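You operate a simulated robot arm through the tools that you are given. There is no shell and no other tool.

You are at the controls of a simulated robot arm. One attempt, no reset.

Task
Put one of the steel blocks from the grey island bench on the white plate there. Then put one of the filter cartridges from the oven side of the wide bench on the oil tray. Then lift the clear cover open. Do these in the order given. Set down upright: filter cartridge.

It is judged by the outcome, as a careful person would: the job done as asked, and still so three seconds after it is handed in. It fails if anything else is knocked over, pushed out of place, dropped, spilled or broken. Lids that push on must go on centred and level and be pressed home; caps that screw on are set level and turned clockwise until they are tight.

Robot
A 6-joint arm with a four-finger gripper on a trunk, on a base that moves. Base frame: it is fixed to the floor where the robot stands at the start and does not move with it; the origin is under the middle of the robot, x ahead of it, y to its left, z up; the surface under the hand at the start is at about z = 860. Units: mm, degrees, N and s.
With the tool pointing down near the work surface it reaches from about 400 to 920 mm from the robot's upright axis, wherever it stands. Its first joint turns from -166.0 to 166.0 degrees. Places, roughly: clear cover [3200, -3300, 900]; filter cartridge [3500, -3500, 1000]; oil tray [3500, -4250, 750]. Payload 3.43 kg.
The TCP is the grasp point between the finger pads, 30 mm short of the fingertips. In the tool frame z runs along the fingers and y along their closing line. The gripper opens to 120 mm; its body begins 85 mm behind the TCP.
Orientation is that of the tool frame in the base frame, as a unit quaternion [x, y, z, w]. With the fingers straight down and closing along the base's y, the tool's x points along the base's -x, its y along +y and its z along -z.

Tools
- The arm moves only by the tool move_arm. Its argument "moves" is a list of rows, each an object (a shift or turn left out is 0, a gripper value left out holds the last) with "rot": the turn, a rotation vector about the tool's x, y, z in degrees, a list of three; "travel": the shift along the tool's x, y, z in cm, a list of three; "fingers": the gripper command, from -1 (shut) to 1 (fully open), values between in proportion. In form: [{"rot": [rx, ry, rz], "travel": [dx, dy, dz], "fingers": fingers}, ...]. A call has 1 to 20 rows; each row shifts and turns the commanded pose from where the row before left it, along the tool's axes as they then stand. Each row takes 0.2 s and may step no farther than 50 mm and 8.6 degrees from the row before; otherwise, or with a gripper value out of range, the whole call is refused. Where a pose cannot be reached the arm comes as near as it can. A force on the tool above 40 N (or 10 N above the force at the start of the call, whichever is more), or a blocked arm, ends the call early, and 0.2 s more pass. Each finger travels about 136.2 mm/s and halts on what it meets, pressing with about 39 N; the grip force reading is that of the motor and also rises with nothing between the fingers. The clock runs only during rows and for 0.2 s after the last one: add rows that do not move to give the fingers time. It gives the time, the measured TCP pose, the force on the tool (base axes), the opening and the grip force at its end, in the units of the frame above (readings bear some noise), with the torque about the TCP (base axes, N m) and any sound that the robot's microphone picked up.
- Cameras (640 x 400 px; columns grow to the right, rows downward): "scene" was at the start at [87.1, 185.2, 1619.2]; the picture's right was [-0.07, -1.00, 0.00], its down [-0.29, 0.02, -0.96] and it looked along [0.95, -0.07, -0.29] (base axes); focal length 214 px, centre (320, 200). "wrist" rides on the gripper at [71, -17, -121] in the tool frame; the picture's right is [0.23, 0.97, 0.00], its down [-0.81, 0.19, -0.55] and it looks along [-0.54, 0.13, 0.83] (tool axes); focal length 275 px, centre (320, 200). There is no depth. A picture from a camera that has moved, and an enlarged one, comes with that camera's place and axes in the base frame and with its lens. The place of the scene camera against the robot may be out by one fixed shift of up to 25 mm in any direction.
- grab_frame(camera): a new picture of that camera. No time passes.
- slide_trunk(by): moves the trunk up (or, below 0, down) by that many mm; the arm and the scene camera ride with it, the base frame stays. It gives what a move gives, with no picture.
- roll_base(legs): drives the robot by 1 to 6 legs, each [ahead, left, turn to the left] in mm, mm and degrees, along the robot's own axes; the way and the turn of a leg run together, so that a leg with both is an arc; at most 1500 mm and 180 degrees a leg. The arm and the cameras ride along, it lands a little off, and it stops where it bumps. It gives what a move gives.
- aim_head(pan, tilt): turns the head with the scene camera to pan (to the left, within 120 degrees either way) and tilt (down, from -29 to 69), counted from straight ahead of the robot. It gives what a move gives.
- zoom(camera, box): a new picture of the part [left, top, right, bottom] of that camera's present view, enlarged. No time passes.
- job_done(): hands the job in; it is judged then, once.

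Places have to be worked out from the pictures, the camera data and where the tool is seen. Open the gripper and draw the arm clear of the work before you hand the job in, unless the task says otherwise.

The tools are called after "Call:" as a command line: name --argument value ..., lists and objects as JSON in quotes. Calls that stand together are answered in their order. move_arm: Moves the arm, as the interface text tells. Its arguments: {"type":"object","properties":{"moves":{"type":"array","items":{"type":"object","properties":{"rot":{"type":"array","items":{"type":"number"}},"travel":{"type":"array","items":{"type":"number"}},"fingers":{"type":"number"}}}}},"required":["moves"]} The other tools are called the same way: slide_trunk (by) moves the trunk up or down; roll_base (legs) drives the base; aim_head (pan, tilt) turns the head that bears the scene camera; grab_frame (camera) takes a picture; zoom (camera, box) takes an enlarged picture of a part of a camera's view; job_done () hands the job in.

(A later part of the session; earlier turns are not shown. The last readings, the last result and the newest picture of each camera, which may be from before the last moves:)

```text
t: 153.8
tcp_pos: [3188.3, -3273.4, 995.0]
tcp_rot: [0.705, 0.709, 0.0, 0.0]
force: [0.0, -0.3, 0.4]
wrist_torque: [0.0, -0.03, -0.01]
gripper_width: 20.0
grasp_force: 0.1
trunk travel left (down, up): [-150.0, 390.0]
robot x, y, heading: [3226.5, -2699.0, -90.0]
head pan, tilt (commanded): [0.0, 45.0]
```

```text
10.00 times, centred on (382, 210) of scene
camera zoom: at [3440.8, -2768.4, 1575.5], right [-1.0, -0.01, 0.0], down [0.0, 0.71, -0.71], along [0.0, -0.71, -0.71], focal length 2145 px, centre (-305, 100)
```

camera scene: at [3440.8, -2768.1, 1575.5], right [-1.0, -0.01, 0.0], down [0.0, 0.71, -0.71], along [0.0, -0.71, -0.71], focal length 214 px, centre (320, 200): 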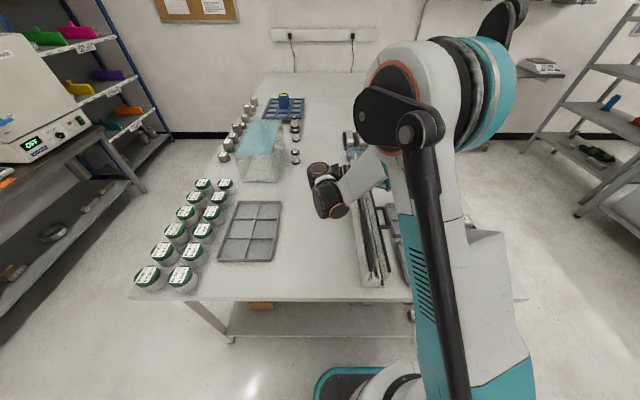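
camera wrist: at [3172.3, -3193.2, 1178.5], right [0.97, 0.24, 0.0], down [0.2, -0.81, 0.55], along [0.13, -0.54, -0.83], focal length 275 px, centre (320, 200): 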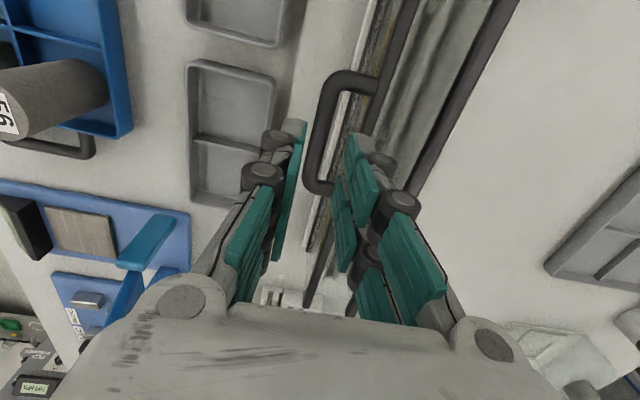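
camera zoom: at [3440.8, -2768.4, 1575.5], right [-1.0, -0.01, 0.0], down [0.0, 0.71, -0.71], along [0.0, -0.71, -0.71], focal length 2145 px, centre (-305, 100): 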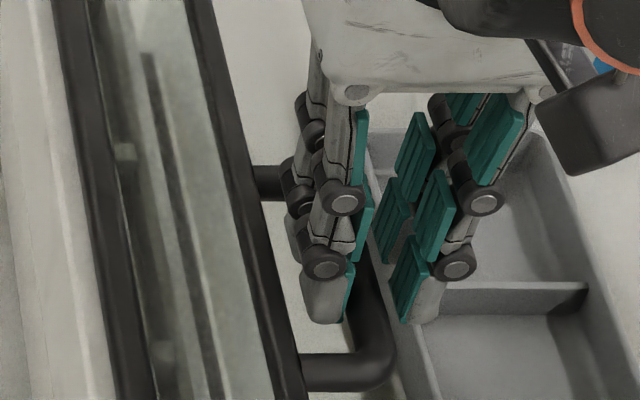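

The bar is between the pads (offset about 1 mm). Closing on it.

Call:
move_arm --moves '[{"fingers": -1}, {"fingers": -1}, {"fingers": -1}]'

Call:
zoom --camera "wrist" --box '[270, 60, 410, 200]'

Call:
zoom --camera "scene" --box '[360, 190, 405, 230]'

```text
t: 154.6
tcp_pos: [3188.9, -3272.1, 995.5]
tcp_rot: [0.705, 0.709, 0.0, 0.001]
force: [4.0, 1.7, -4.9]
wrist_torque: [0.18, -0.05, 1.64]
gripper_width: 14.0
grasp_force: 44.5
trunk travel left (down, up): [-150.0, 390.0]
robot x, y, heading: [3225.1, -2699.7, -89.7]
head pan, tilt (commanded): [0.0, 45.0]
```

```text
2.86 times, centred on (340, 130) of wrist
camera zoom: at [3171.4, -3201.8, 1116.1], right [0.97, 0.24, 0.0], down [0.2, -0.81, 0.55], along [0.13, -0.54, -0.83], focal length 786 px, centre (263, 400)
```

zoom: 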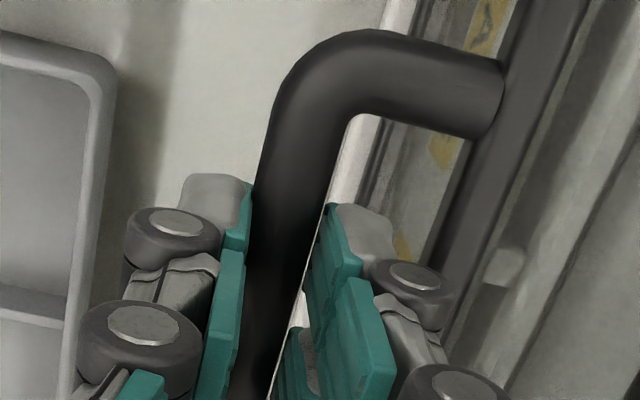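

```text
10.00 times, centred on (382, 210) of scene
camera zoom: at [3441.1, -2768.5, 1575.4], right [-1.0, -0.01, 0.0], down [0.0, 0.71, -0.71], along [0.0, -0.71, -0.71], focal length 2145 px, centre (-305, 100)
```

zoom: 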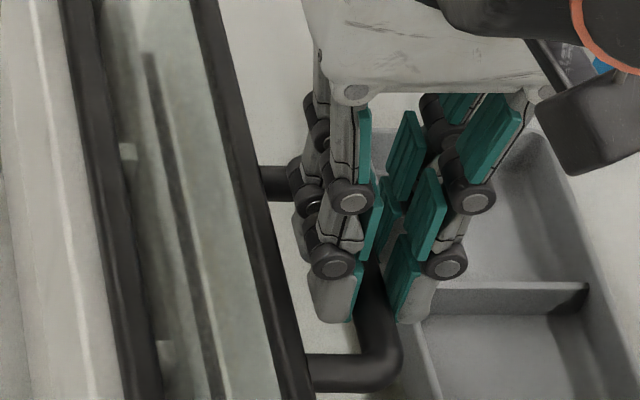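

Gripped on the bar at 14 mm. There's a small twist torque (1.6 N·m about z), so I'll yaw the tool about 2° to align with the bar before lifting.

Call:
move_arm --moves '[{"rot": [0, 0, -1.8]}, {}]'

```text
t: 155.2
tcp_pos: [3188.6, -3272.3, 994.7]
tcp_rot: [0.695, 0.719, 0.0, -0.001]
force: [5.6, 7.0, -12.8]
wrist_torque: [0.08, -0.07, -2.11]
gripper_width: 14.2
grasp_force: 44.4
trunk travel left (down, up): [-150.0, 390.0]
robot x, y, heading: [3229.5, -2698.5, -89.7]
head pan, tilt (commanded): [0.0, 45.0]
```

Overshot slightly (torque now -2.1); the neutral yaw is about halfway. Rotating back 1°.

Call:
move_arm --moves '[{"rot": [0, 0, 1.0]}, {}]'

```text
t: 155.8
tcp_pos: [3188.1, -3272.8, 995.9]
tcp_rot: [0.699, 0.715, 0.0, 0.0]
force: [7.3, 5.4, -14.1]
wrist_torque: [0.28, -0.21, -0.51]
gripper_width: 13.9
grasp_force: 45.1
trunk travel left (down, up): [-150.0, 390.0]
robot x, y, heading: [3225.6, -2698.6, -89.5]
head pan, tilt (commanded): [0.0, 45.0]
```

Torque is nearly nil now. I'll begin the lift: three 4° steps along the arc about the hinge (x≈3280, z≈980), turning the tool with it.

Call:
move_arm --moves '[{"travel": [0, 0.127, -0.635], "rot": [4, 0, 0]}, {"travel": [0, 0.127, -0.635], "rot": [4, 0, 0]}, {"travel": [0, 0.127, -0.635], "rot": [4, 0, 0]}, {}]'

Call:
zoom --camera "scene" --box '[335, 150, 425, 290]'

Call:
grab_frame --camera "wrist"

```text
t: 156.8
tcp_pos: [3192.4, -3271.1, 1013.9]
tcp_rot: [0.696, 0.71, -0.075, -0.074]
force: [-0.2, 0.6, 0.3]
wrist_torque: [0.0, -0.01, 0.02]
gripper_width: 0.1
grasp_force: 33.3
trunk travel left (down, up): [-150.0, 390.0]
robot x, y, heading: [3225.3, -2702.4, -89.5]
head pan, tilt (commanded): [0.0, 45.0]
```

```text
2.86 times, centred on (380, 220) of scene
camera zoom: at [3440.8, -2768.2, 1575.5], right [-1.0, -0.01, 0.0], down [0.0, 0.71, -0.71], along [0.0, -0.71, -0.71], focal length 613 px, centre (149, 143)
```

zoom: 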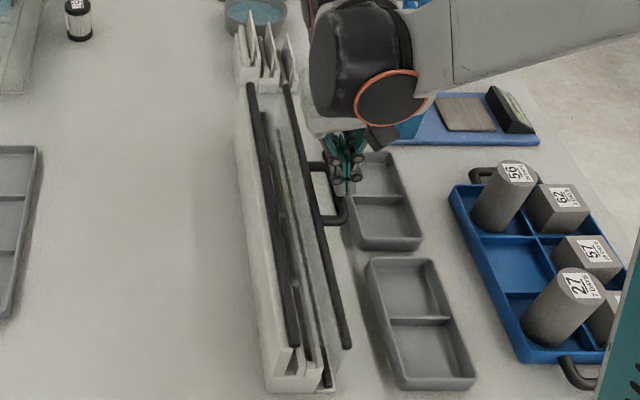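

```text
taken
camera wrist: at [3200.5, -3200.9, 1135.8], right [0.95, 0.25, -0.2], down [0.32, -0.8, 0.5], along [-0.04, -0.54, -0.84], focal length 275 px, centre (320, 200)
```

wrist: 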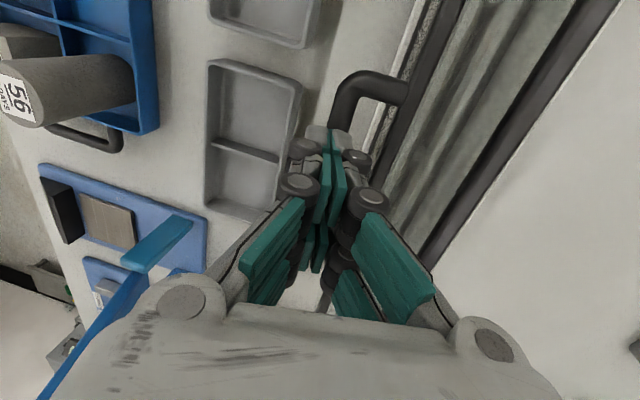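

The bar slipped out of the fingertips and the lid appears to have stayed closed. I'll check its state and my assumption about how it's hinged before trying again.

Call:
move_arm --moves '[{"rot": [-6, 0, 0], "travel": [0, 0, -2]}, {"rot": [-6, 0, 0], "travel": [0, 0, -3], "fingers": -0.6}, {"travel": [0, 0, -3]}, {}, {}]'

Call:
grab_frame --camera "wrist"

Call:
zoom --camera "wrist" --box '[270, 40, 430, 200]'

Call:
zoom --camera "scene" --box '[350, 220, 420, 290]'

```text
t: 158.0
tcp_pos: [3200.4, -3271.2, 1093.4]
tcp_rot: [0.7, 0.714, 0.0, -0.001]
force: [-0.4, 0.0, -0.4]
wrist_torque: [0.03, -0.03, -0.01]
gripper_width: 24.0
grasp_force: 0.0
trunk travel left (down, up): [-150.0, 390.0]
robot x, y, heading: [3225.6, -2698.7, -89.6]
head pan, tilt (commanded): [0.0, 45.0]
```

```text
taken
camera wrist: at [3182.3, -3201.9, 1214.4], right [0.97, 0.25, 0.0], down [0.21, -0.81, 0.55], along [0.14, -0.54, -0.83], focal length 275 px, centre (320, 200)
```

wrist: 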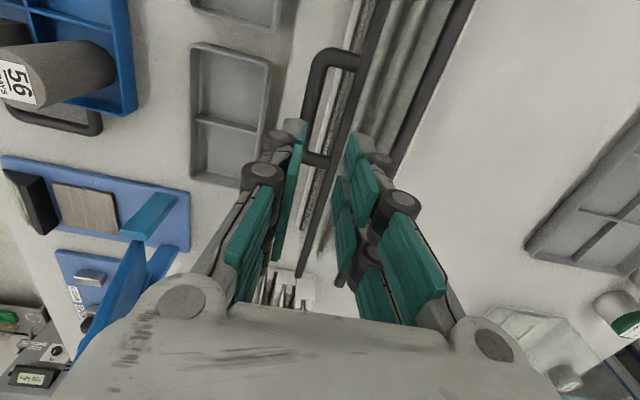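

```text
2.50 times, centred on (350, 120) of wrist
camera zoom: at [3182.3, -3201.9, 1214.4], right [0.97, 0.25, 0.0], down [0.21, -0.81, 0.55], along [0.14, -0.54, -0.83], focal length 688 px, centre (245, 400)
```

zoom: 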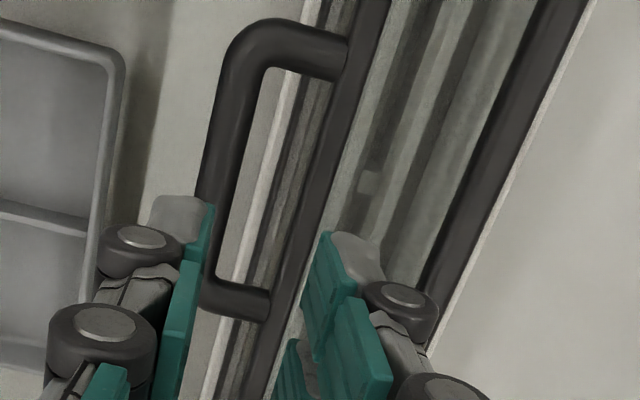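

```text
5.71 times, centred on (385, 255) of scene
camera zoom: at [3440.7, -2768.6, 1575.4], right [-1.0, -0.01, 0.0], down [0.0, 0.71, -0.71], along [0.0, -0.71, -0.71], focal length 1226 px, centre (-51, -114)
```

zoom: 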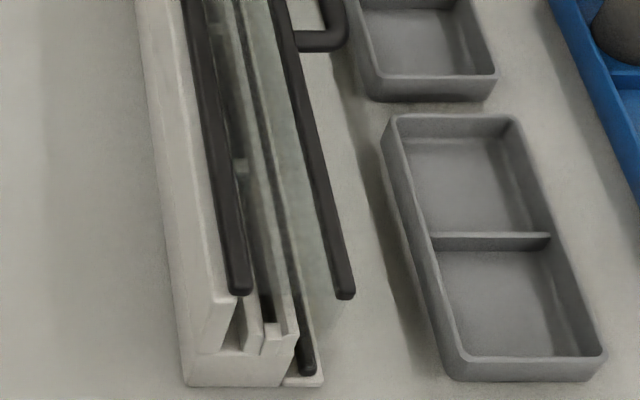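

The near end shows the structure: a clear L-shaped cover (top plus front panel with its own lower edge strip) hinged on the white back wall, still closed and undisturbed. The grip was just too shallow. I'll regrip deeper: first align just above, with the inner pad close to the bar so the knuckles clear the strip.

Call:
move_arm --moves '[{"travel": [0, -0.65, 3], "fingers": -0.7}, {"travel": [0, -0.65, 3]}, {"travel": [0, 0, 2]}, {}, {}]'

Call:
zoom --camera "wrist" --box '[290, 90, 390, 170]'

```text
t: 159.2
tcp_pos: [3187.1, -3272.1, 1014.8]
tcp_rot: [0.7, 0.714, 0.0, 0.001]
force: [0.7, -0.3, 0.7]
wrist_torque: [-0.02, 0.03, -0.02]
gripper_width: 18.2
grasp_force: 0.1
trunk travel left (down, up): [-150.0, 390.0]
robot x, y, heading: [3224.7, -2698.6, -89.5]
head pan, tilt (commanded): [0.0, 45.0]
```

```text
5.00 times, centred on (340, 130) of wrist
camera zoom: at [3169.8, -3202.6, 1135.6], right [0.97, 0.25, 0.0], down [0.21, -0.81, 0.55], along [0.14, -0.54, -0.83], focal length 1376 px, centre (220, 550)
```

zoom: 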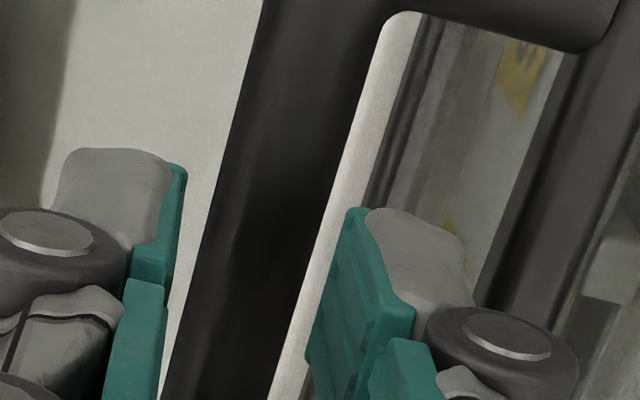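

The inner pad is about 1.7 mm from the bar and the knuckles should pass the strip with about 1 mm to spare. Descending gently to TCP z≈986.

Call:
move_arm --moves '[{"travel": [0, 0, 0.8]}, {"travel": [0, 0, 0.7]}, {"travel": [0, 0, 0.5]}, {"travel": [0, 0, 0.5]}, {}]'

Call:
zoom --camera "wrist" --box '[290, 90, 390, 170]'

```text
t: 160.4
tcp_pos: [3187.4, -3272.3, 988.3]
tcp_rot: [0.7, 0.714, 0.0, 0.001]
force: [1.4, 0.0, -0.7]
wrist_torque: [0.0, 0.02, -0.01]
gripper_width: 18.4
grasp_force: 0.7
trunk travel left (down, up): [-150.0, 390.0]
robot x, y, heading: [3226.6, -2701.0, -89.8]
head pan, tilt (commanded): [0.0, 45.0]
```

```text
5.00 times, centred on (340, 130) of wrist
camera zoom: at [3170.1, -3202.6, 1109.1], right [0.97, 0.25, 0.0], down [0.21, -0.81, 0.55], along [0.14, -0.54, -0.83], focal length 1376 px, centre (220, 550)
```

zoom: 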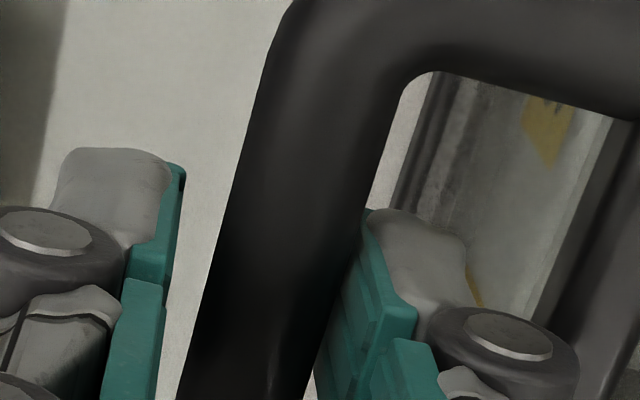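

The bar is now well between the pads, about 17 mm up from the tips. Closing.

Call:
move_arm --moves '[{"travel": [0, 0, 0.3]}, {"fingers": -1}, {"fingers": -1}, {"fingers": -1}]'

Call:
zoom --camera "wrist" --box '[270, 60, 410, 200]'

```text
t: 161.4
tcp_pos: [3188.1, -3272.9, 985.1]
tcp_rot: [0.7, 0.714, -0.001, 0.001]
force: [0.8, -0.2, 0.7]
wrist_torque: [0.12, -0.04, -0.27]
gripper_width: 12.9
grasp_force: 45.3
trunk travel left (down, up): [-150.0, 390.0]
robot x, y, heading: [3229.4, -2698.7, -89.4]
head pan, tilt (commanded): [0.0, 45.0]
```

```text
2.86 times, centred on (340, 130) of wrist
camera zoom: at [3169.9, -3202.4, 1106.2], right [0.97, 0.25, 0.0], down [0.21, -0.81, 0.55], along [0.14, -0.54, -0.83], focal length 786 px, centre (263, 400)
```

zoom: 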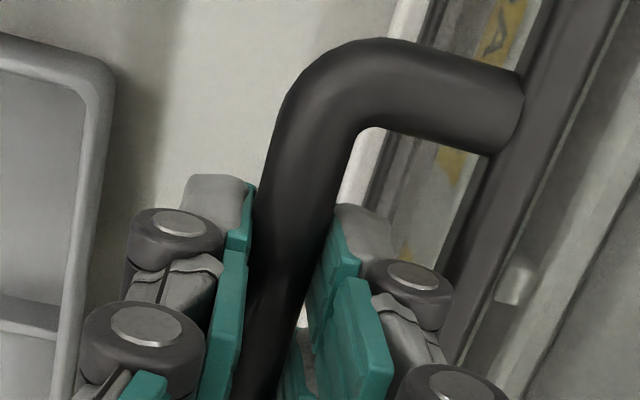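

A solid, neutral grip now (12.9 mm, almost no side forces). Lifting slowly in 2° steps about the hinge and checking the load.

Call:
move_arm --moves '[{"travel": [0, 0.023, -0.321], "rot": [2, 0, 0]}, {"travel": [0, 0.023, -0.321], "rot": [2, 0, 0]}, {}]'

Call:
zoom --camera "wrist" --box '[270, 60, 410, 200]'

```text
t: 161.9
tcp_pos: [3191.3, -3272.8, 987.4]
tcp_rot: [0.698, 0.715, -0.013, -0.014]
force: [6.3, -2.4, -21.1]
wrist_torque: [-0.08, -0.04, -0.62]
gripper_width: 13.4
grasp_force: 45.2
trunk travel left (down, up): [-150.0, 390.0]
robot x, y, heading: [3223.0, -2700.4, -89.8]
head pan, tilt (commanded): [0.0, 45.0]
stopped in row 2: the force on the tool passed its limit at 41 N (the readings are from after the stop); the commanded pose is now the measured one
```

```text
2.86 times, centred on (340, 130) of wrist
camera zoom: at [3177.6, -3202.8, 1108.4], right [0.97, 0.25, -0.04], down [0.23, -0.81, 0.54], along [0.11, -0.53, -0.84], focal length 786 px, centre (263, 400)
```

zoom: 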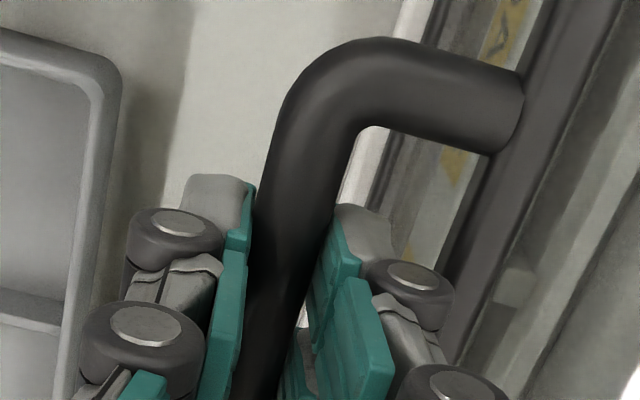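

The load reached 41 N after only about 2–3 mm of lift. I'll look at whether the lid itself has moved and where it pivots.

Call:
zoom --camera "scene" --box '[350, 220, 420, 290]'

Call:
zoom --camera "scene" --box '[345, 150, 415, 220]'

```text
5.71 times, centred on (385, 255) of scene
camera zoom: at [3441.6, -2769.8, 1575.2], right [-1.0, -0.01, 0.0], down [-0.01, 0.71, -0.71], along [0.0, -0.71, -0.71], focal length 1226 px, centre (-51, -114)
```

zoom: 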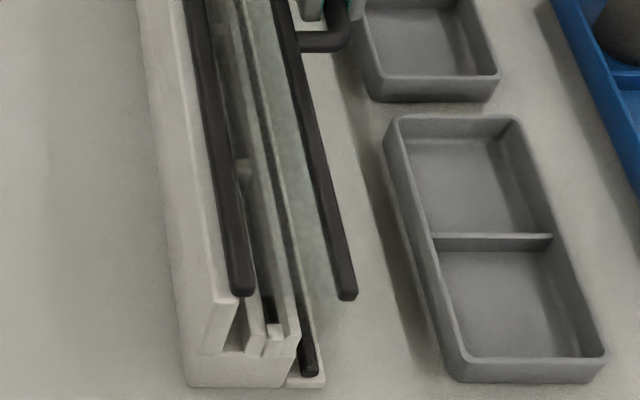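

```text
5.71 times, centred on (380, 185) of scene
camera zoom: at [3441.6, -2769.8, 1575.2], right [-1.0, -0.01, 0.0], down [-0.01, 0.71, -0.71], along [0.0, -0.71, -0.71], focal length 1226 px, centre (-23, 286)
```

zoom: 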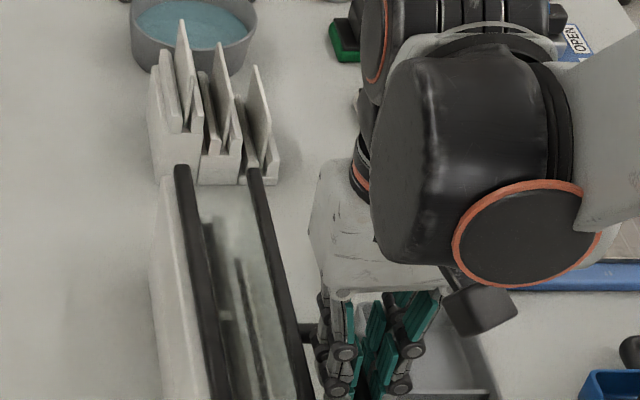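

The lid shows no visible movement, so something about my picture of the hinge may be wrong. I'll release, back the hand off, and inspect the case closely from other angles before trying anything else.

Call:
move_arm --moves '[{"travel": [0, 0, 0.15]}, {"fingers": -0.7}, {}, {"rot": [-2, 0, 0]}, {"travel": [0, 0, -2]}, {"travel": [0, 0, -4]}, {"travel": [0, 0, -4]}, {"travel": [0, 0, -4]}, {}]'

Call:
zoom --camera "scene" --box '[365, 245, 410, 290]'

Call:
zoom --camera "wrist" --box '[300, 0, 460, 120]'

```text
t: 163.9
tcp_pos: [3190.6, -3270.2, 1126.8]
tcp_rot: [0.699, 0.715, -0.002, -0.003]
force: [-0.3, 0.5, 0.5]
wrist_torque: [0.01, 0.01, -0.01]
gripper_width: 17.9
grasp_force: 0.1
trunk travel left (down, up): [-150.0, 390.0]
robot x, y, heading: [3225.9, -2697.9, -89.9]
head pan, tilt (commanded): [0.0, 45.0]
```

```text
8.89 times, centred on (388, 268) of scene
camera zoom: at [3441.1, -2767.9, 1575.4], right [-1.0, -0.01, 0.0], down [0.0, 0.71, -0.71], along [0.0, -0.71, -0.71], focal length 1906 px, centre (-280, -400)
```

zoom: 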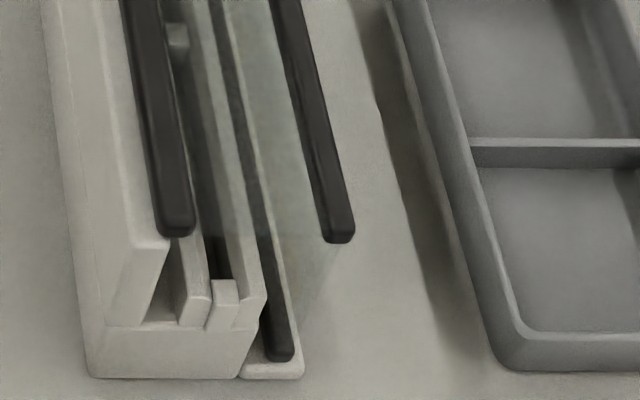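

```text
3.33 times, centred on (380, 60) of wrist
camera zoom: at [3172.4, -3199.9, 1247.0], right [0.97, 0.25, 0.0], down [0.21, -0.81, 0.55], along [0.14, -0.53, -0.83], focal length 918 px, centre (120, 667)
```

zoom: 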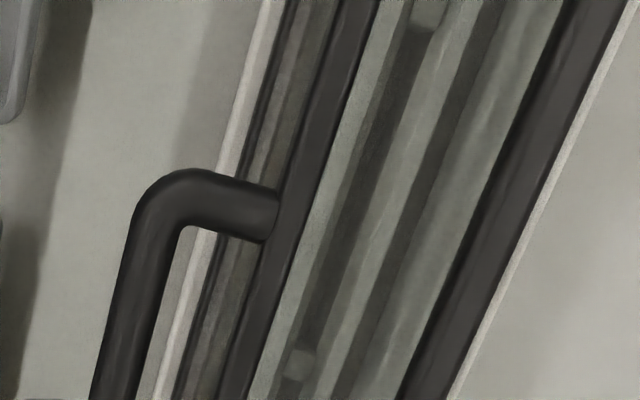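

The zoom confirms an L-shaped clear cover with edge strips: S1 on the back wall (hinge), S2 at the front top with the handle, S3 at the front bottom resting on a ledge. I'll regrip the bar and pull up very gently with pauses, watching the forces and whether S2 moves relative to S1.

Call:
move_arm --moves '[{"travel": [0, -0.25, 4]}, {"travel": [0, 0, 4]}, {"travel": [0, 0, 3]}, {}, {}]'

Call:
zoom --camera "wrist" --box '[290, 90, 390, 170]'

```text
t: 165.1
tcp_pos: [3187.1, -3271.3, 1017.7]
tcp_rot: [0.699, 0.715, -0.002, -0.002]
force: [0.0, -0.4, -0.5]
wrist_torque: [-0.01, -0.02, -0.03]
gripper_width: 18.0
grasp_force: 0.0
trunk travel left (down, up): [-150.0, 390.0]
robot x, y, heading: [3227.6, -2702.8, -89.5]
head pan, tilt (commanded): [0.0, 45.0]
```

```text
5.00 times, centred on (340, 130) of wrist
camera zoom: at [3170.4, -3202.0, 1138.8], right [0.97, 0.25, 0.0], down [0.21, -0.81, 0.55], along [0.14, -0.53, -0.83], focal length 1376 px, centre (220, 550)
```

zoom: 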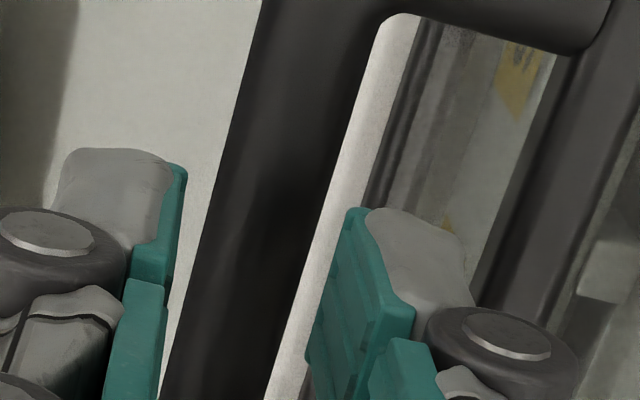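

Alignment is the same as before. I'll go down to the same depth and close.

Call:
move_arm --moves '[{"travel": [0, 0, 1]}, {"travel": [0, 0, 1]}, {"travel": [0, 0, 0.8]}, {"travel": [0, 0, 0.5]}, {}, {"fingers": -1}, {"fingers": -1}, {"fingers": -1}]'

Call:
zoom --camera "scene" --box '[365, 245, 410, 290]'

```text
t: 166.9
tcp_pos: [3189.1, -3271.7, 983.9]
tcp_rot: [0.699, 0.715, -0.002, -0.002]
force: [3.3, 1.8, -5.3]
wrist_torque: [-0.32, -0.03, -0.57]
gripper_width: 13.3
grasp_force: 44.6
trunk travel left (down, up): [-150.0, 390.0]
robot x, y, heading: [3226.3, -2698.1, -89.7]
head pan, tilt (commanded): [0.0, 45.0]
```

```text
8.89 times, centred on (388, 268) of scene
camera zoom: at [3441.3, -2768.2, 1575.4], right [-1.0, -0.01, 0.0], down [0.0, 0.71, -0.71], along [0.0, -0.71, -0.71], focal length 1906 px, centre (-280, -400)
```

zoom: 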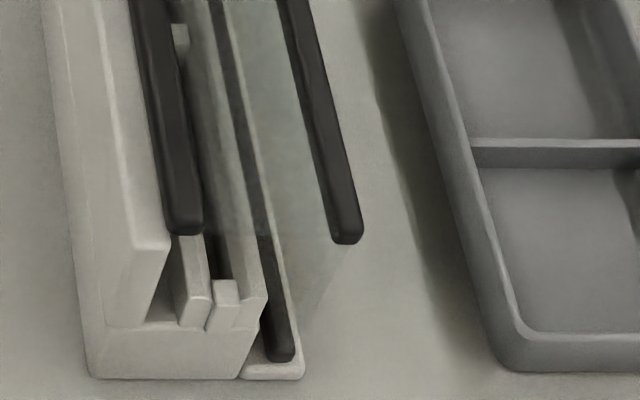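

Comparing images, closing the fingers shifted S1 and S2 about 3 mm toward -x while S3 stayed put, so the cover pivots about its lower front edge S3, not the back. I'll test that: pull 5 mm toward -x and watch the force and strips.

Call:
move_arm --moves '[{"travel": [0, -0.2, 0]}, {"travel": [0, -0.2, 0]}, {"travel": [0, -0.1, 0]}, {}]'

Call:
zoom --camera "scene" --box '[365, 245, 410, 290]'

```text
t: 168.0
tcp_pos: [3184.9, -3271.5, 983.1]
tcp_rot: [0.699, 0.715, -0.001, -0.003]
force: [6.2, -2.0, -15.5]
wrist_torque: [0.1, 0.06, -0.74]
gripper_width: 13.1
grasp_force: 45.4
trunk travel left (down, up): [-150.0, 390.0]
robot x, y, heading: [3234.6, -2699.5, -89.6]
head pan, tilt (commanded): [0.0, 45.0]
stopped in row 4: the force on the tool passed its limit at 41 N (the readings are from after the stop); the commanded pose is now the measured one
```

```text
8.89 times, centred on (388, 268) of scene
camera zoom: at [3441.8, -2769.3, 1575.5], right [-1.0, -0.01, 0.0], down [-0.01, 0.71, -0.71], along [0.0, -0.71, -0.71], focal length 1906 px, centre (-280, -400)
```

zoom: 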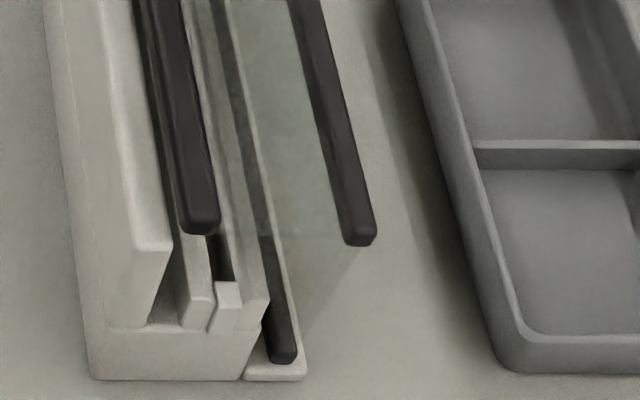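

Confirmed: S1 rose and the top moved toward -x while S3 stayed, so the cover swings open about its lower front edge (pivot near x≈3208, z≈868), top coming over toward -x. I'll follow that arc instead, turning the tool with it in small steps.

Call:
move_arm --moves '[{"travel": [0, 0.03, 0.1]}, {"travel": [0, -0.4, 0.09], "rot": [-2, 0, 0]}, {"travel": [0, -0.4, 0.09], "rot": [-2, 0, 0]}, {}]'

Call:
zoom --camera "scene" --box '[365, 245, 410, 290]'

```text
t: 169.0
tcp_pos: [3177.0, -3271.6, 980.5]
tcp_rot: [0.698, 0.715, 0.025, 0.022]
force: [12.3, -0.1, -24.8]
wrist_torque: [-0.53, -0.08, -0.69]
gripper_width: 13.2
grasp_force: 44.7
trunk travel left (down, up): [-150.0, 390.0]
robot x, y, heading: [3227.2, -2695.0, -89.7]
head pan, tilt (commanded): [0.0, 45.0]
```

```text
8.89 times, centred on (388, 268) of scene
camera zoom: at [3442.3, -2769.7, 1575.1], right [-1.0, -0.01, 0.0], down [-0.01, 0.71, -0.71], along [0.0, -0.71, -0.71], focal length 1906 px, centre (-280, -400)
```

zoom: 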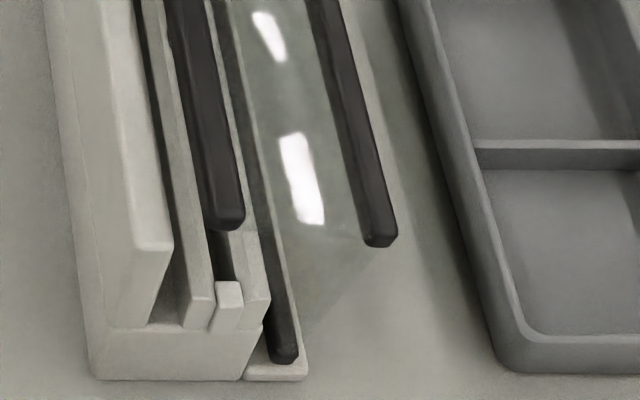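

It's opening cleanly (S1 is well clear of the wall now). The forces say the bar wants to go about 2 mm lower, so I'll correct and continue along the arc.

Call:
move_arm --moves '[{"travel": [0, -0.1, 0.2], "rot": [-1, 0, 0]}, {"travel": [0, -0.42, 0.15], "rot": [-2, 0, 0]}, {}]'

```text
t: 169.8
tcp_pos: [3169.8, -3271.1, 976.9]
tcp_rot: [0.698, 0.714, 0.044, 0.041]
force: [2.1, -10.3, -0.5]
wrist_torque: [-0.21, -0.11, -0.59]
gripper_width: 13.4
grasp_force: 45.0
trunk travel left (down, up): [-150.0, 390.0]
robot x, y, heading: [3228.2, -2700.8, -89.6]
head pan, tilt (commanded): [0.0, 45.0]
```

Forces are now nearly neutral, and the path so far fits a pivot at S3 (3220, 868). Continuing three more 3° steps.

Call:
move_arm --moves '[{"travel": [-0.05, -0.593, 0.207], "rot": [-3, 0, 0]}, {"travel": [0, -0.593, 0.207], "rot": [-3, 0, 0]}, {}]'

Call:
zoom --camera "scene" --box '[340, 150, 430, 290]'

```text
t: 170.6
tcp_pos: [3159.5, -3271.4, 971.4]
tcp_rot: [0.695, 0.71, 0.081, 0.077]
force: [-0.8, -5.7, -1.4]
wrist_torque: [-0.13, 0.1, -0.49]
gripper_width: 13.4
grasp_force: 45.1
trunk travel left (down, up): [-150.0, 390.0]
robot x, y, heading: [3226.7, -2703.8, -89.5]
head pan, tilt (commanded): [0.0, 45.0]
```

```text
2.86 times, centred on (385, 220) of scene
camera zoom: at [3441.0, -2768.7, 1575.4], right [-1.0, -0.01, 0.0], down [-0.01, 0.71, -0.71], along [0.01, -0.71, -0.71], focal length 613 px, centre (134, 143)
```

zoom: 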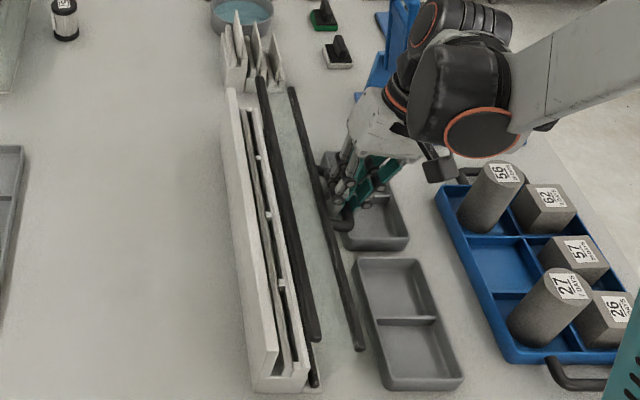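

Forces are close to zero and the cover is following. Continuing three more steps on the same arc.

Call:
move_arm --moves '[{"travel": [-0.03, -0.593, 0.205], "rot": [-3, 0, 0]}, {"travel": [0, -0.593, 0.205], "rot": [-3, 0, 0]}, {"travel": [0, -0.593, 0.205], "rot": [-3, 0, 0]}, {}]'

Call:
zoom --camera "scene" --box '[340, 150, 430, 290]'

```text
t: 171.6
tcp_pos: [3147.7, -3272.3, 960.4]
tcp_rot: [0.686, 0.703, 0.136, 0.131]
force: [18.5, 12.5, -20.0]
wrist_torque: [0.64, -0.11, -0.27]
gripper_width: 13.5
grasp_force: 44.7
trunk travel left (down, up): [-150.0, 390.0]
robot x, y, heading: [3227.6, -2701.1, -89.3]
head pan, tilt (commanded): [0.0, 45.0]
```

```text
2.86 times, centred on (385, 220) of scene
camera zoom: at [3443.1, -2768.1, 1575.1], right [-1.0, -0.01, 0.0], down [-0.01, 0.71, -0.71], along [0.0, -0.71, -0.71], focal length 613 px, centre (134, 143)
```

zoom: 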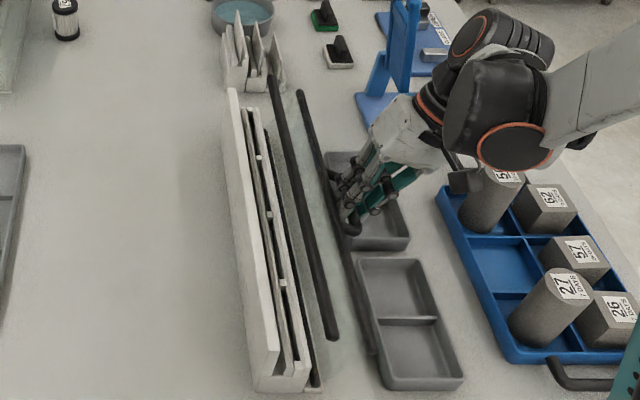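

The cover is around 23° open; the bar pulls about 2 mm inward, so I'll correct and continue with a slightly smaller radius. The hand stays well clear of the cylinders.

Call:
move_arm --moves '[{"travel": [0.1, 0.074, 0.19]}, {"travel": [0, -0.573, 0.178], "rot": [-3, 0, 0]}, {"travel": [0, -0.573, 0.178], "rot": [-3, 0, 0]}, {}]'

Call:
zoom --camera "scene" --box '[340, 150, 430, 290]'

Call:
grab_frame --camera "wrist"

```text
t: 172.6
tcp_pos: [3137.9, -3272.0, 950.2]
tcp_rot: [0.678, 0.694, 0.174, 0.167]
force: [18.5, 4.0, -15.3]
wrist_torque: [0.27, -0.09, -0.16]
gripper_width: 12.8
grasp_force: 45.1
trunk travel left (down, up): [-150.0, 390.0]
robot x, y, heading: [3229.6, -2702.2, -89.5]
head pan, tilt (commanded): [0.0, 45.0]
```

```text
2.86 times, centred on (385, 220) of scene
camera zoom: at [3442.8, -2768.7, 1575.2], right [-1.0, -0.01, 0.0], down [-0.01, 0.71, -0.71], along [0.0, -0.71, -0.71], focal length 613 px, centre (134, 143)
```

zoom: 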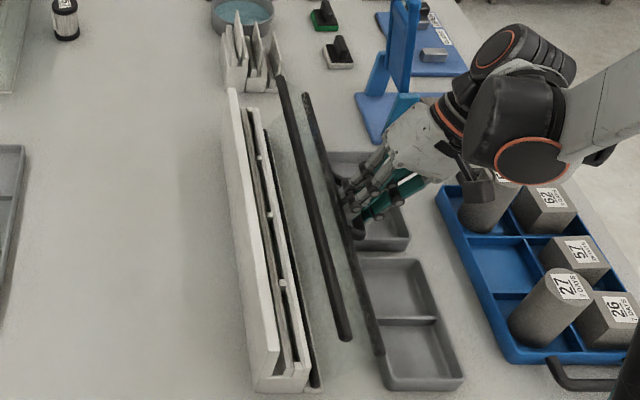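

```text
taken
camera wrist: at [3065.2, -3203.7, 1050.5], right [0.86, 0.25, 0.45], down [-0.07, -0.81, 0.58], along [0.51, -0.52, -0.68], focal length 275 px, centre (320, 200)
```

wrist: 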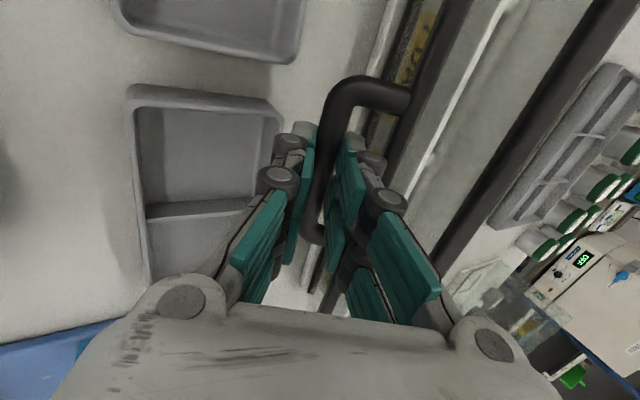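

Refitting with all the points gives a pivot at about (3217, 890), radius about 89 mm, so the cover is already around 37° open. Correcting and continuing on that tighter arc.

Call:
move_arm --moves '[{"travel": [0.03, 0.067, 0.172]}, {"travel": [0, -0.458, 0.227], "rot": [-3, 0, 0]}, {"travel": [0, -0.458, 0.227], "rot": [-3, 0, 0]}, {}]'

Call:
zoom --camera "scene" --box '[340, 150, 430, 290]'

```text
t: 173.6
tcp_pos: [3130.3, -3272.3, 940.7]
tcp_rot: [0.669, 0.684, 0.208, 0.202]
force: [-11.9, -9.2, 5.0]
wrist_torque: [-0.97, 0.16, -0.46]
gripper_width: 13.1
grasp_force: 45.2
trunk travel left (down, up): [-150.0, 390.0]
robot x, y, heading: [3228.0, -2700.9, -89.5]
head pan, tilt (commanded): [0.0, 45.0]
```

```text
2.86 times, centred on (385, 220) of scene
camera zoom: at [3439.7, -2768.6, 1575.7], right [-1.0, -0.01, 0.0], down [0.0, 0.71, -0.71], along [0.01, -0.71, -0.71], focal length 613 px, centre (134, 143)
```

zoom: 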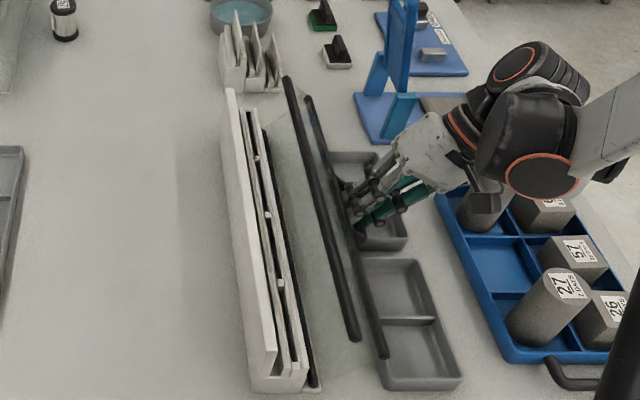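

About 44° open and following well. A small correction the other way, then two more steps.

Call:
move_arm --moves '[{"travel": [-0.07, -0.05, -0.07]}, {"travel": [0, -0.465, 0.235], "rot": [-3, 0, 0]}, {"travel": [0, -0.465, 0.235], "rot": [-3, 0, 0]}, {}]'

Call:
zoom --camera "scene" --box '[340, 150, 430, 290]'

Call:
grab_frame --camera "wrist"

```text
t: 174.6
tcp_pos: [3125.0, -3272.3, 932.0]
tcp_rot: [0.658, 0.672, 0.245, 0.237]
force: [-16.9, -1.2, 5.8]
wrist_torque: [-0.06, 0.28, 0.24]
gripper_width: 13.1
grasp_force: 45.1
trunk travel left (down, up): [-150.0, 390.0]
robot x, y, heading: [3224.9, -2700.7, -89.4]
head pan, tilt (commanded): [0.0, 45.0]
```

```text
2.86 times, centred on (385, 220) of scene
camera zoom: at [3439.4, -2767.8, 1575.7], right [-1.0, -0.01, 0.0], down [0.0, 0.71, -0.71], along [0.01, -0.71, -0.71], focal length 613 px, centre (134, 143)
```

zoom: 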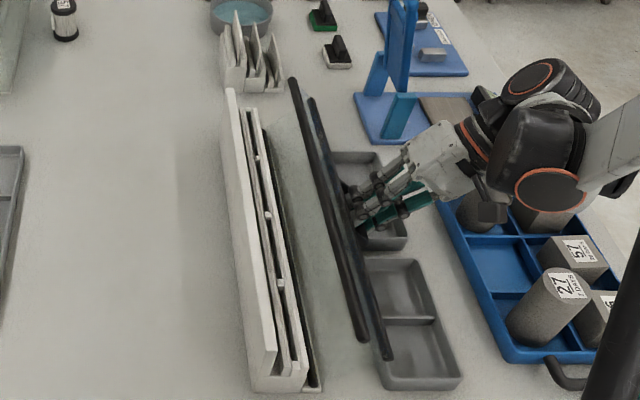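

```text
taken
camera wrist: at [3033.4, -3204.0, 1015.0], right [0.74, 0.25, 0.62], down [-0.19, -0.82, 0.54], along [0.64, -0.52, -0.56], focal length 275 px, centre (320, 200)
```

wrist: 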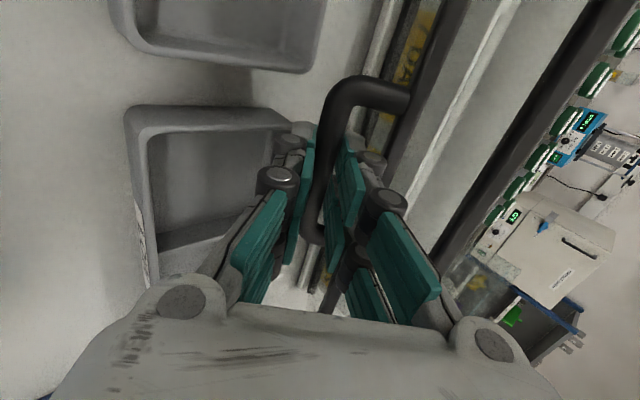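

About 50° open. I'll hold the tool tilt here and lower the bar along the arc another ~6°, letting it turn within the pads, keeping the fingertips above the tray rim.

Call:
move_arm --moves '[{"travel": [0, -0.45, 0.19]}, {"travel": [0, -0.45, 0.19]}, {}]'

Call:
zoom --camera "scene" --box '[350, 170, 420, 240]'

Call:
grab_frame --camera "wrist"

```text
t: 175.4
tcp_pos: [3122.6, -3271.3, 923.7]
tcp_rot: [0.657, 0.673, 0.244, 0.236]
force: [-9.9, 0.7, 4.3]
wrist_torque: [-0.21, -0.02, -0.04]
gripper_width: 13.0
grasp_force: 44.7
trunk travel left (down, up): [-150.0, 390.0]
robot x, y, heading: [3228.5, -2697.9, -89.5]
head pan, tilt (commanded): [0.0, 45.0]
```

```text
5.71 times, centred on (385, 205) of scene
camera zoom: at [3440.1, -2767.6, 1575.6], right [-1.0, -0.01, 0.0], down [0.0, 0.71, -0.71], along [0.01, -0.71, -0.71], focal length 1226 px, centre (-51, 171)
```

zoom: 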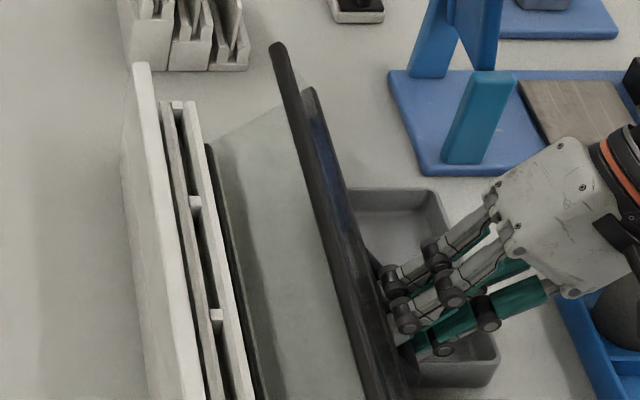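

```text
taken
camera wrist: at [3030.1, -3204.0, 1006.1], right [0.74, 0.25, 0.62], down [-0.19, -0.82, 0.55], along [0.64, -0.52, -0.56], focal length 275 px, centre (320, 200)
```

wrist: 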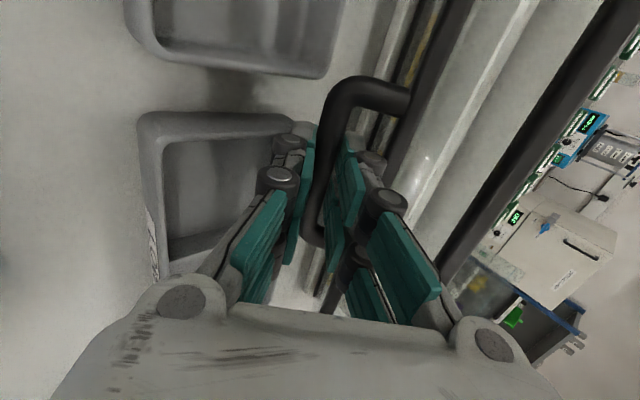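

About 55° open with light forces. I'll ease the grip slightly (bar still caged between the pads) to see whether the cover holds itself or wants to keep falling open.

Call:
move_arm --moves '[{"travel": [0, -0.05, -0.03]}, {"fingers": -0.68}, {}, {}]'

Call:
zoom --camera "wrist" --box '[270, 60, 430, 220]'

Call:
zoom --camera "scene" --box '[350, 170, 420, 240]'

```text
t: 176.4
tcp_pos: [3122.5, -3273.0, 924.2]
tcp_rot: [0.658, 0.672, 0.244, 0.237]
force: [0.1, 0.2, -0.8]
wrist_torque: [0.04, -0.02, -0.01]
gripper_width: 18.3
grasp_force: 0.0
trunk travel left (down, up): [-150.0, 390.0]
robot x, y, heading: [3228.2, -2696.1, -89.7]
head pan, tilt (commanded): [0.0, 45.0]
```

```text
2.50 times, centred on (350, 140) of wrist
camera zoom: at [3030.1, -3204.4, 1006.2], right [0.74, 0.25, 0.62], down [-0.19, -0.82, 0.55], along [0.64, -0.52, -0.56], focal length 688 px, centre (245, 350)
```

zoom: 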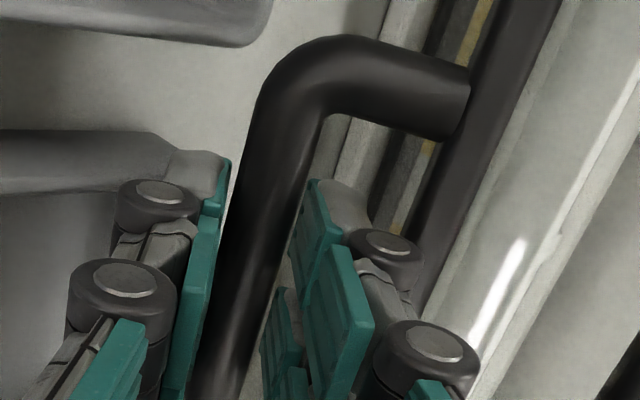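

```text
5.71 times, centred on (385, 205) of scene
camera zoom: at [3441.1, -2768.0, 1575.5], right [-1.0, -0.01, 0.0], down [-0.01, 0.71, -0.71], along [0.01, -0.71, -0.71], focal length 1226 px, centre (-51, 171)
```

zoom: 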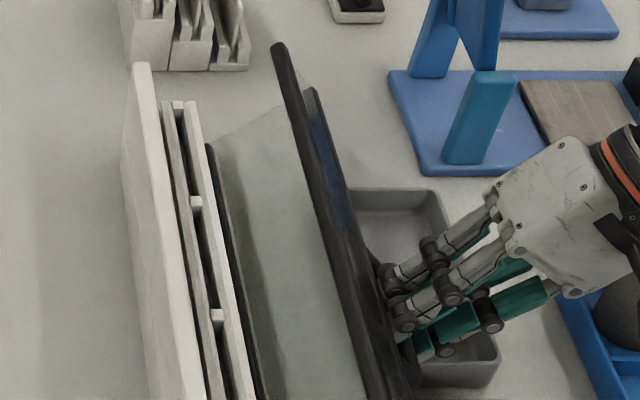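

With the grip eased the tool feels no load and the bar hasn't moved, so the hinge seems to hold itself. I'll withdraw the fingers straight back along their axis, off the bar.

Call:
move_arm --moves '[{"travel": [0, 0, -0.8]}, {"travel": [0, 0, -1]}, {"travel": [0, 0, -1.5]}, {"travel": [0, 0, -2.5]}, {}]'

Call:
zoom --camera "scene" --box '[340, 150, 430, 290]'

Call:
grab_frame --camera "wrist"

```text
t: 177.6
tcp_pos: [3083.2, -3272.7, 969.2]
tcp_rot: [0.657, 0.673, 0.244, 0.237]
force: [0.2, 0.8, 0.6]
wrist_torque: [-0.02, -0.01, -0.02]
gripper_width: 19.3
grasp_force: 0.1
trunk travel left (down, up): [-150.0, 390.0]
robot x, y, heading: [3228.4, -2699.1, -89.6]
head pan, tilt (commanded): [0.0, 45.0]
```

```text
2.86 times, centred on (385, 220) of scene
camera zoom: at [3440.8, -2767.8, 1575.5], right [-1.0, -0.01, 0.0], down [-0.01, 0.71, -0.71], along [0.01, -0.71, -0.71], focal length 613 px, centre (134, 143)
```

zoom: 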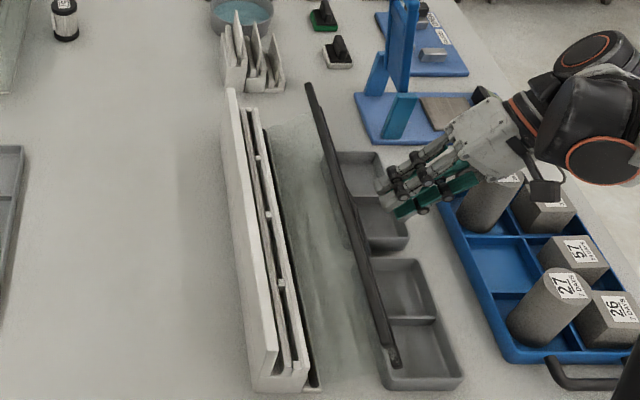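

```text
taken
camera wrist: at [2991.9, -3204.9, 1051.1], right [0.74, 0.25, 0.62], down [-0.19, -0.82, 0.55], along [0.64, -0.52, -0.56], focal length 275 px, centre (320, 200)
```

wrist: 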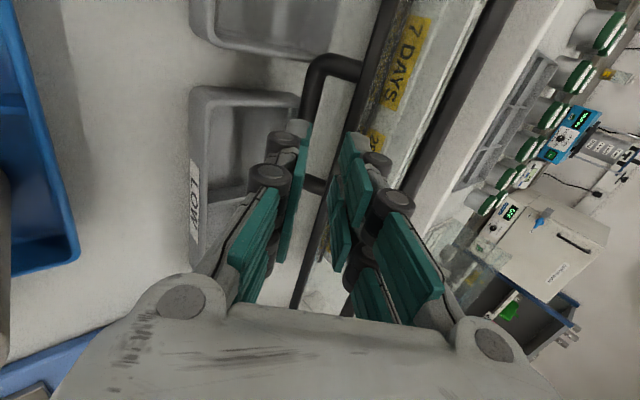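

The cover seems to have dropped a bit further open when I withdrew. I'll zoom in to see where it rests and that the tray is undisturbed.

Call:
zoom --camera "scene" --box '[350, 170, 430, 290]'

Call:
zoom --camera "wrist" --box '[180, 20, 400, 220]'

Call:
grab_frame --camera "scene"

```text
3.33 times, centred on (390, 230) of scene
camera zoom: at [3440.8, -2767.8, 1575.5], right [-1.0, -0.01, 0.0], down [-0.01, 0.71, -0.71], along [0.01, -0.71, -0.71], focal length 715 px, centre (87, 100)
```

zoom: 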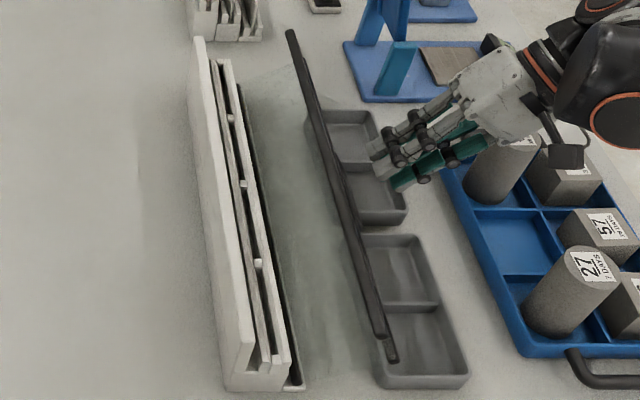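

```text
2.00 times, centred on (290, 120) of wrist
camera zoom: at [2991.9, -3204.9, 1051.1], right [0.74, 0.25, 0.62], down [-0.19, -0.82, 0.55], along [0.64, -0.52, -0.56], focal length 551 px, centre (380, 360)
```

zoom: 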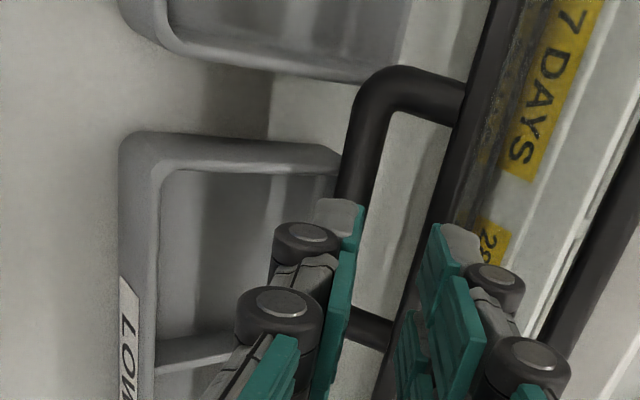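

```text
taken
camera scene: at [3440.8, -2767.8, 1575.5], right [-1.0, -0.01, 0.0], down [-0.01, 0.71, -0.71], along [0.01, -0.71, -0.71], focal length 214 px, centre (320, 200)
```

scene: 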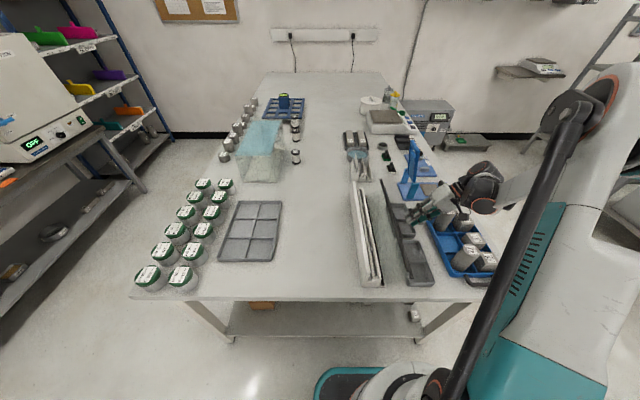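

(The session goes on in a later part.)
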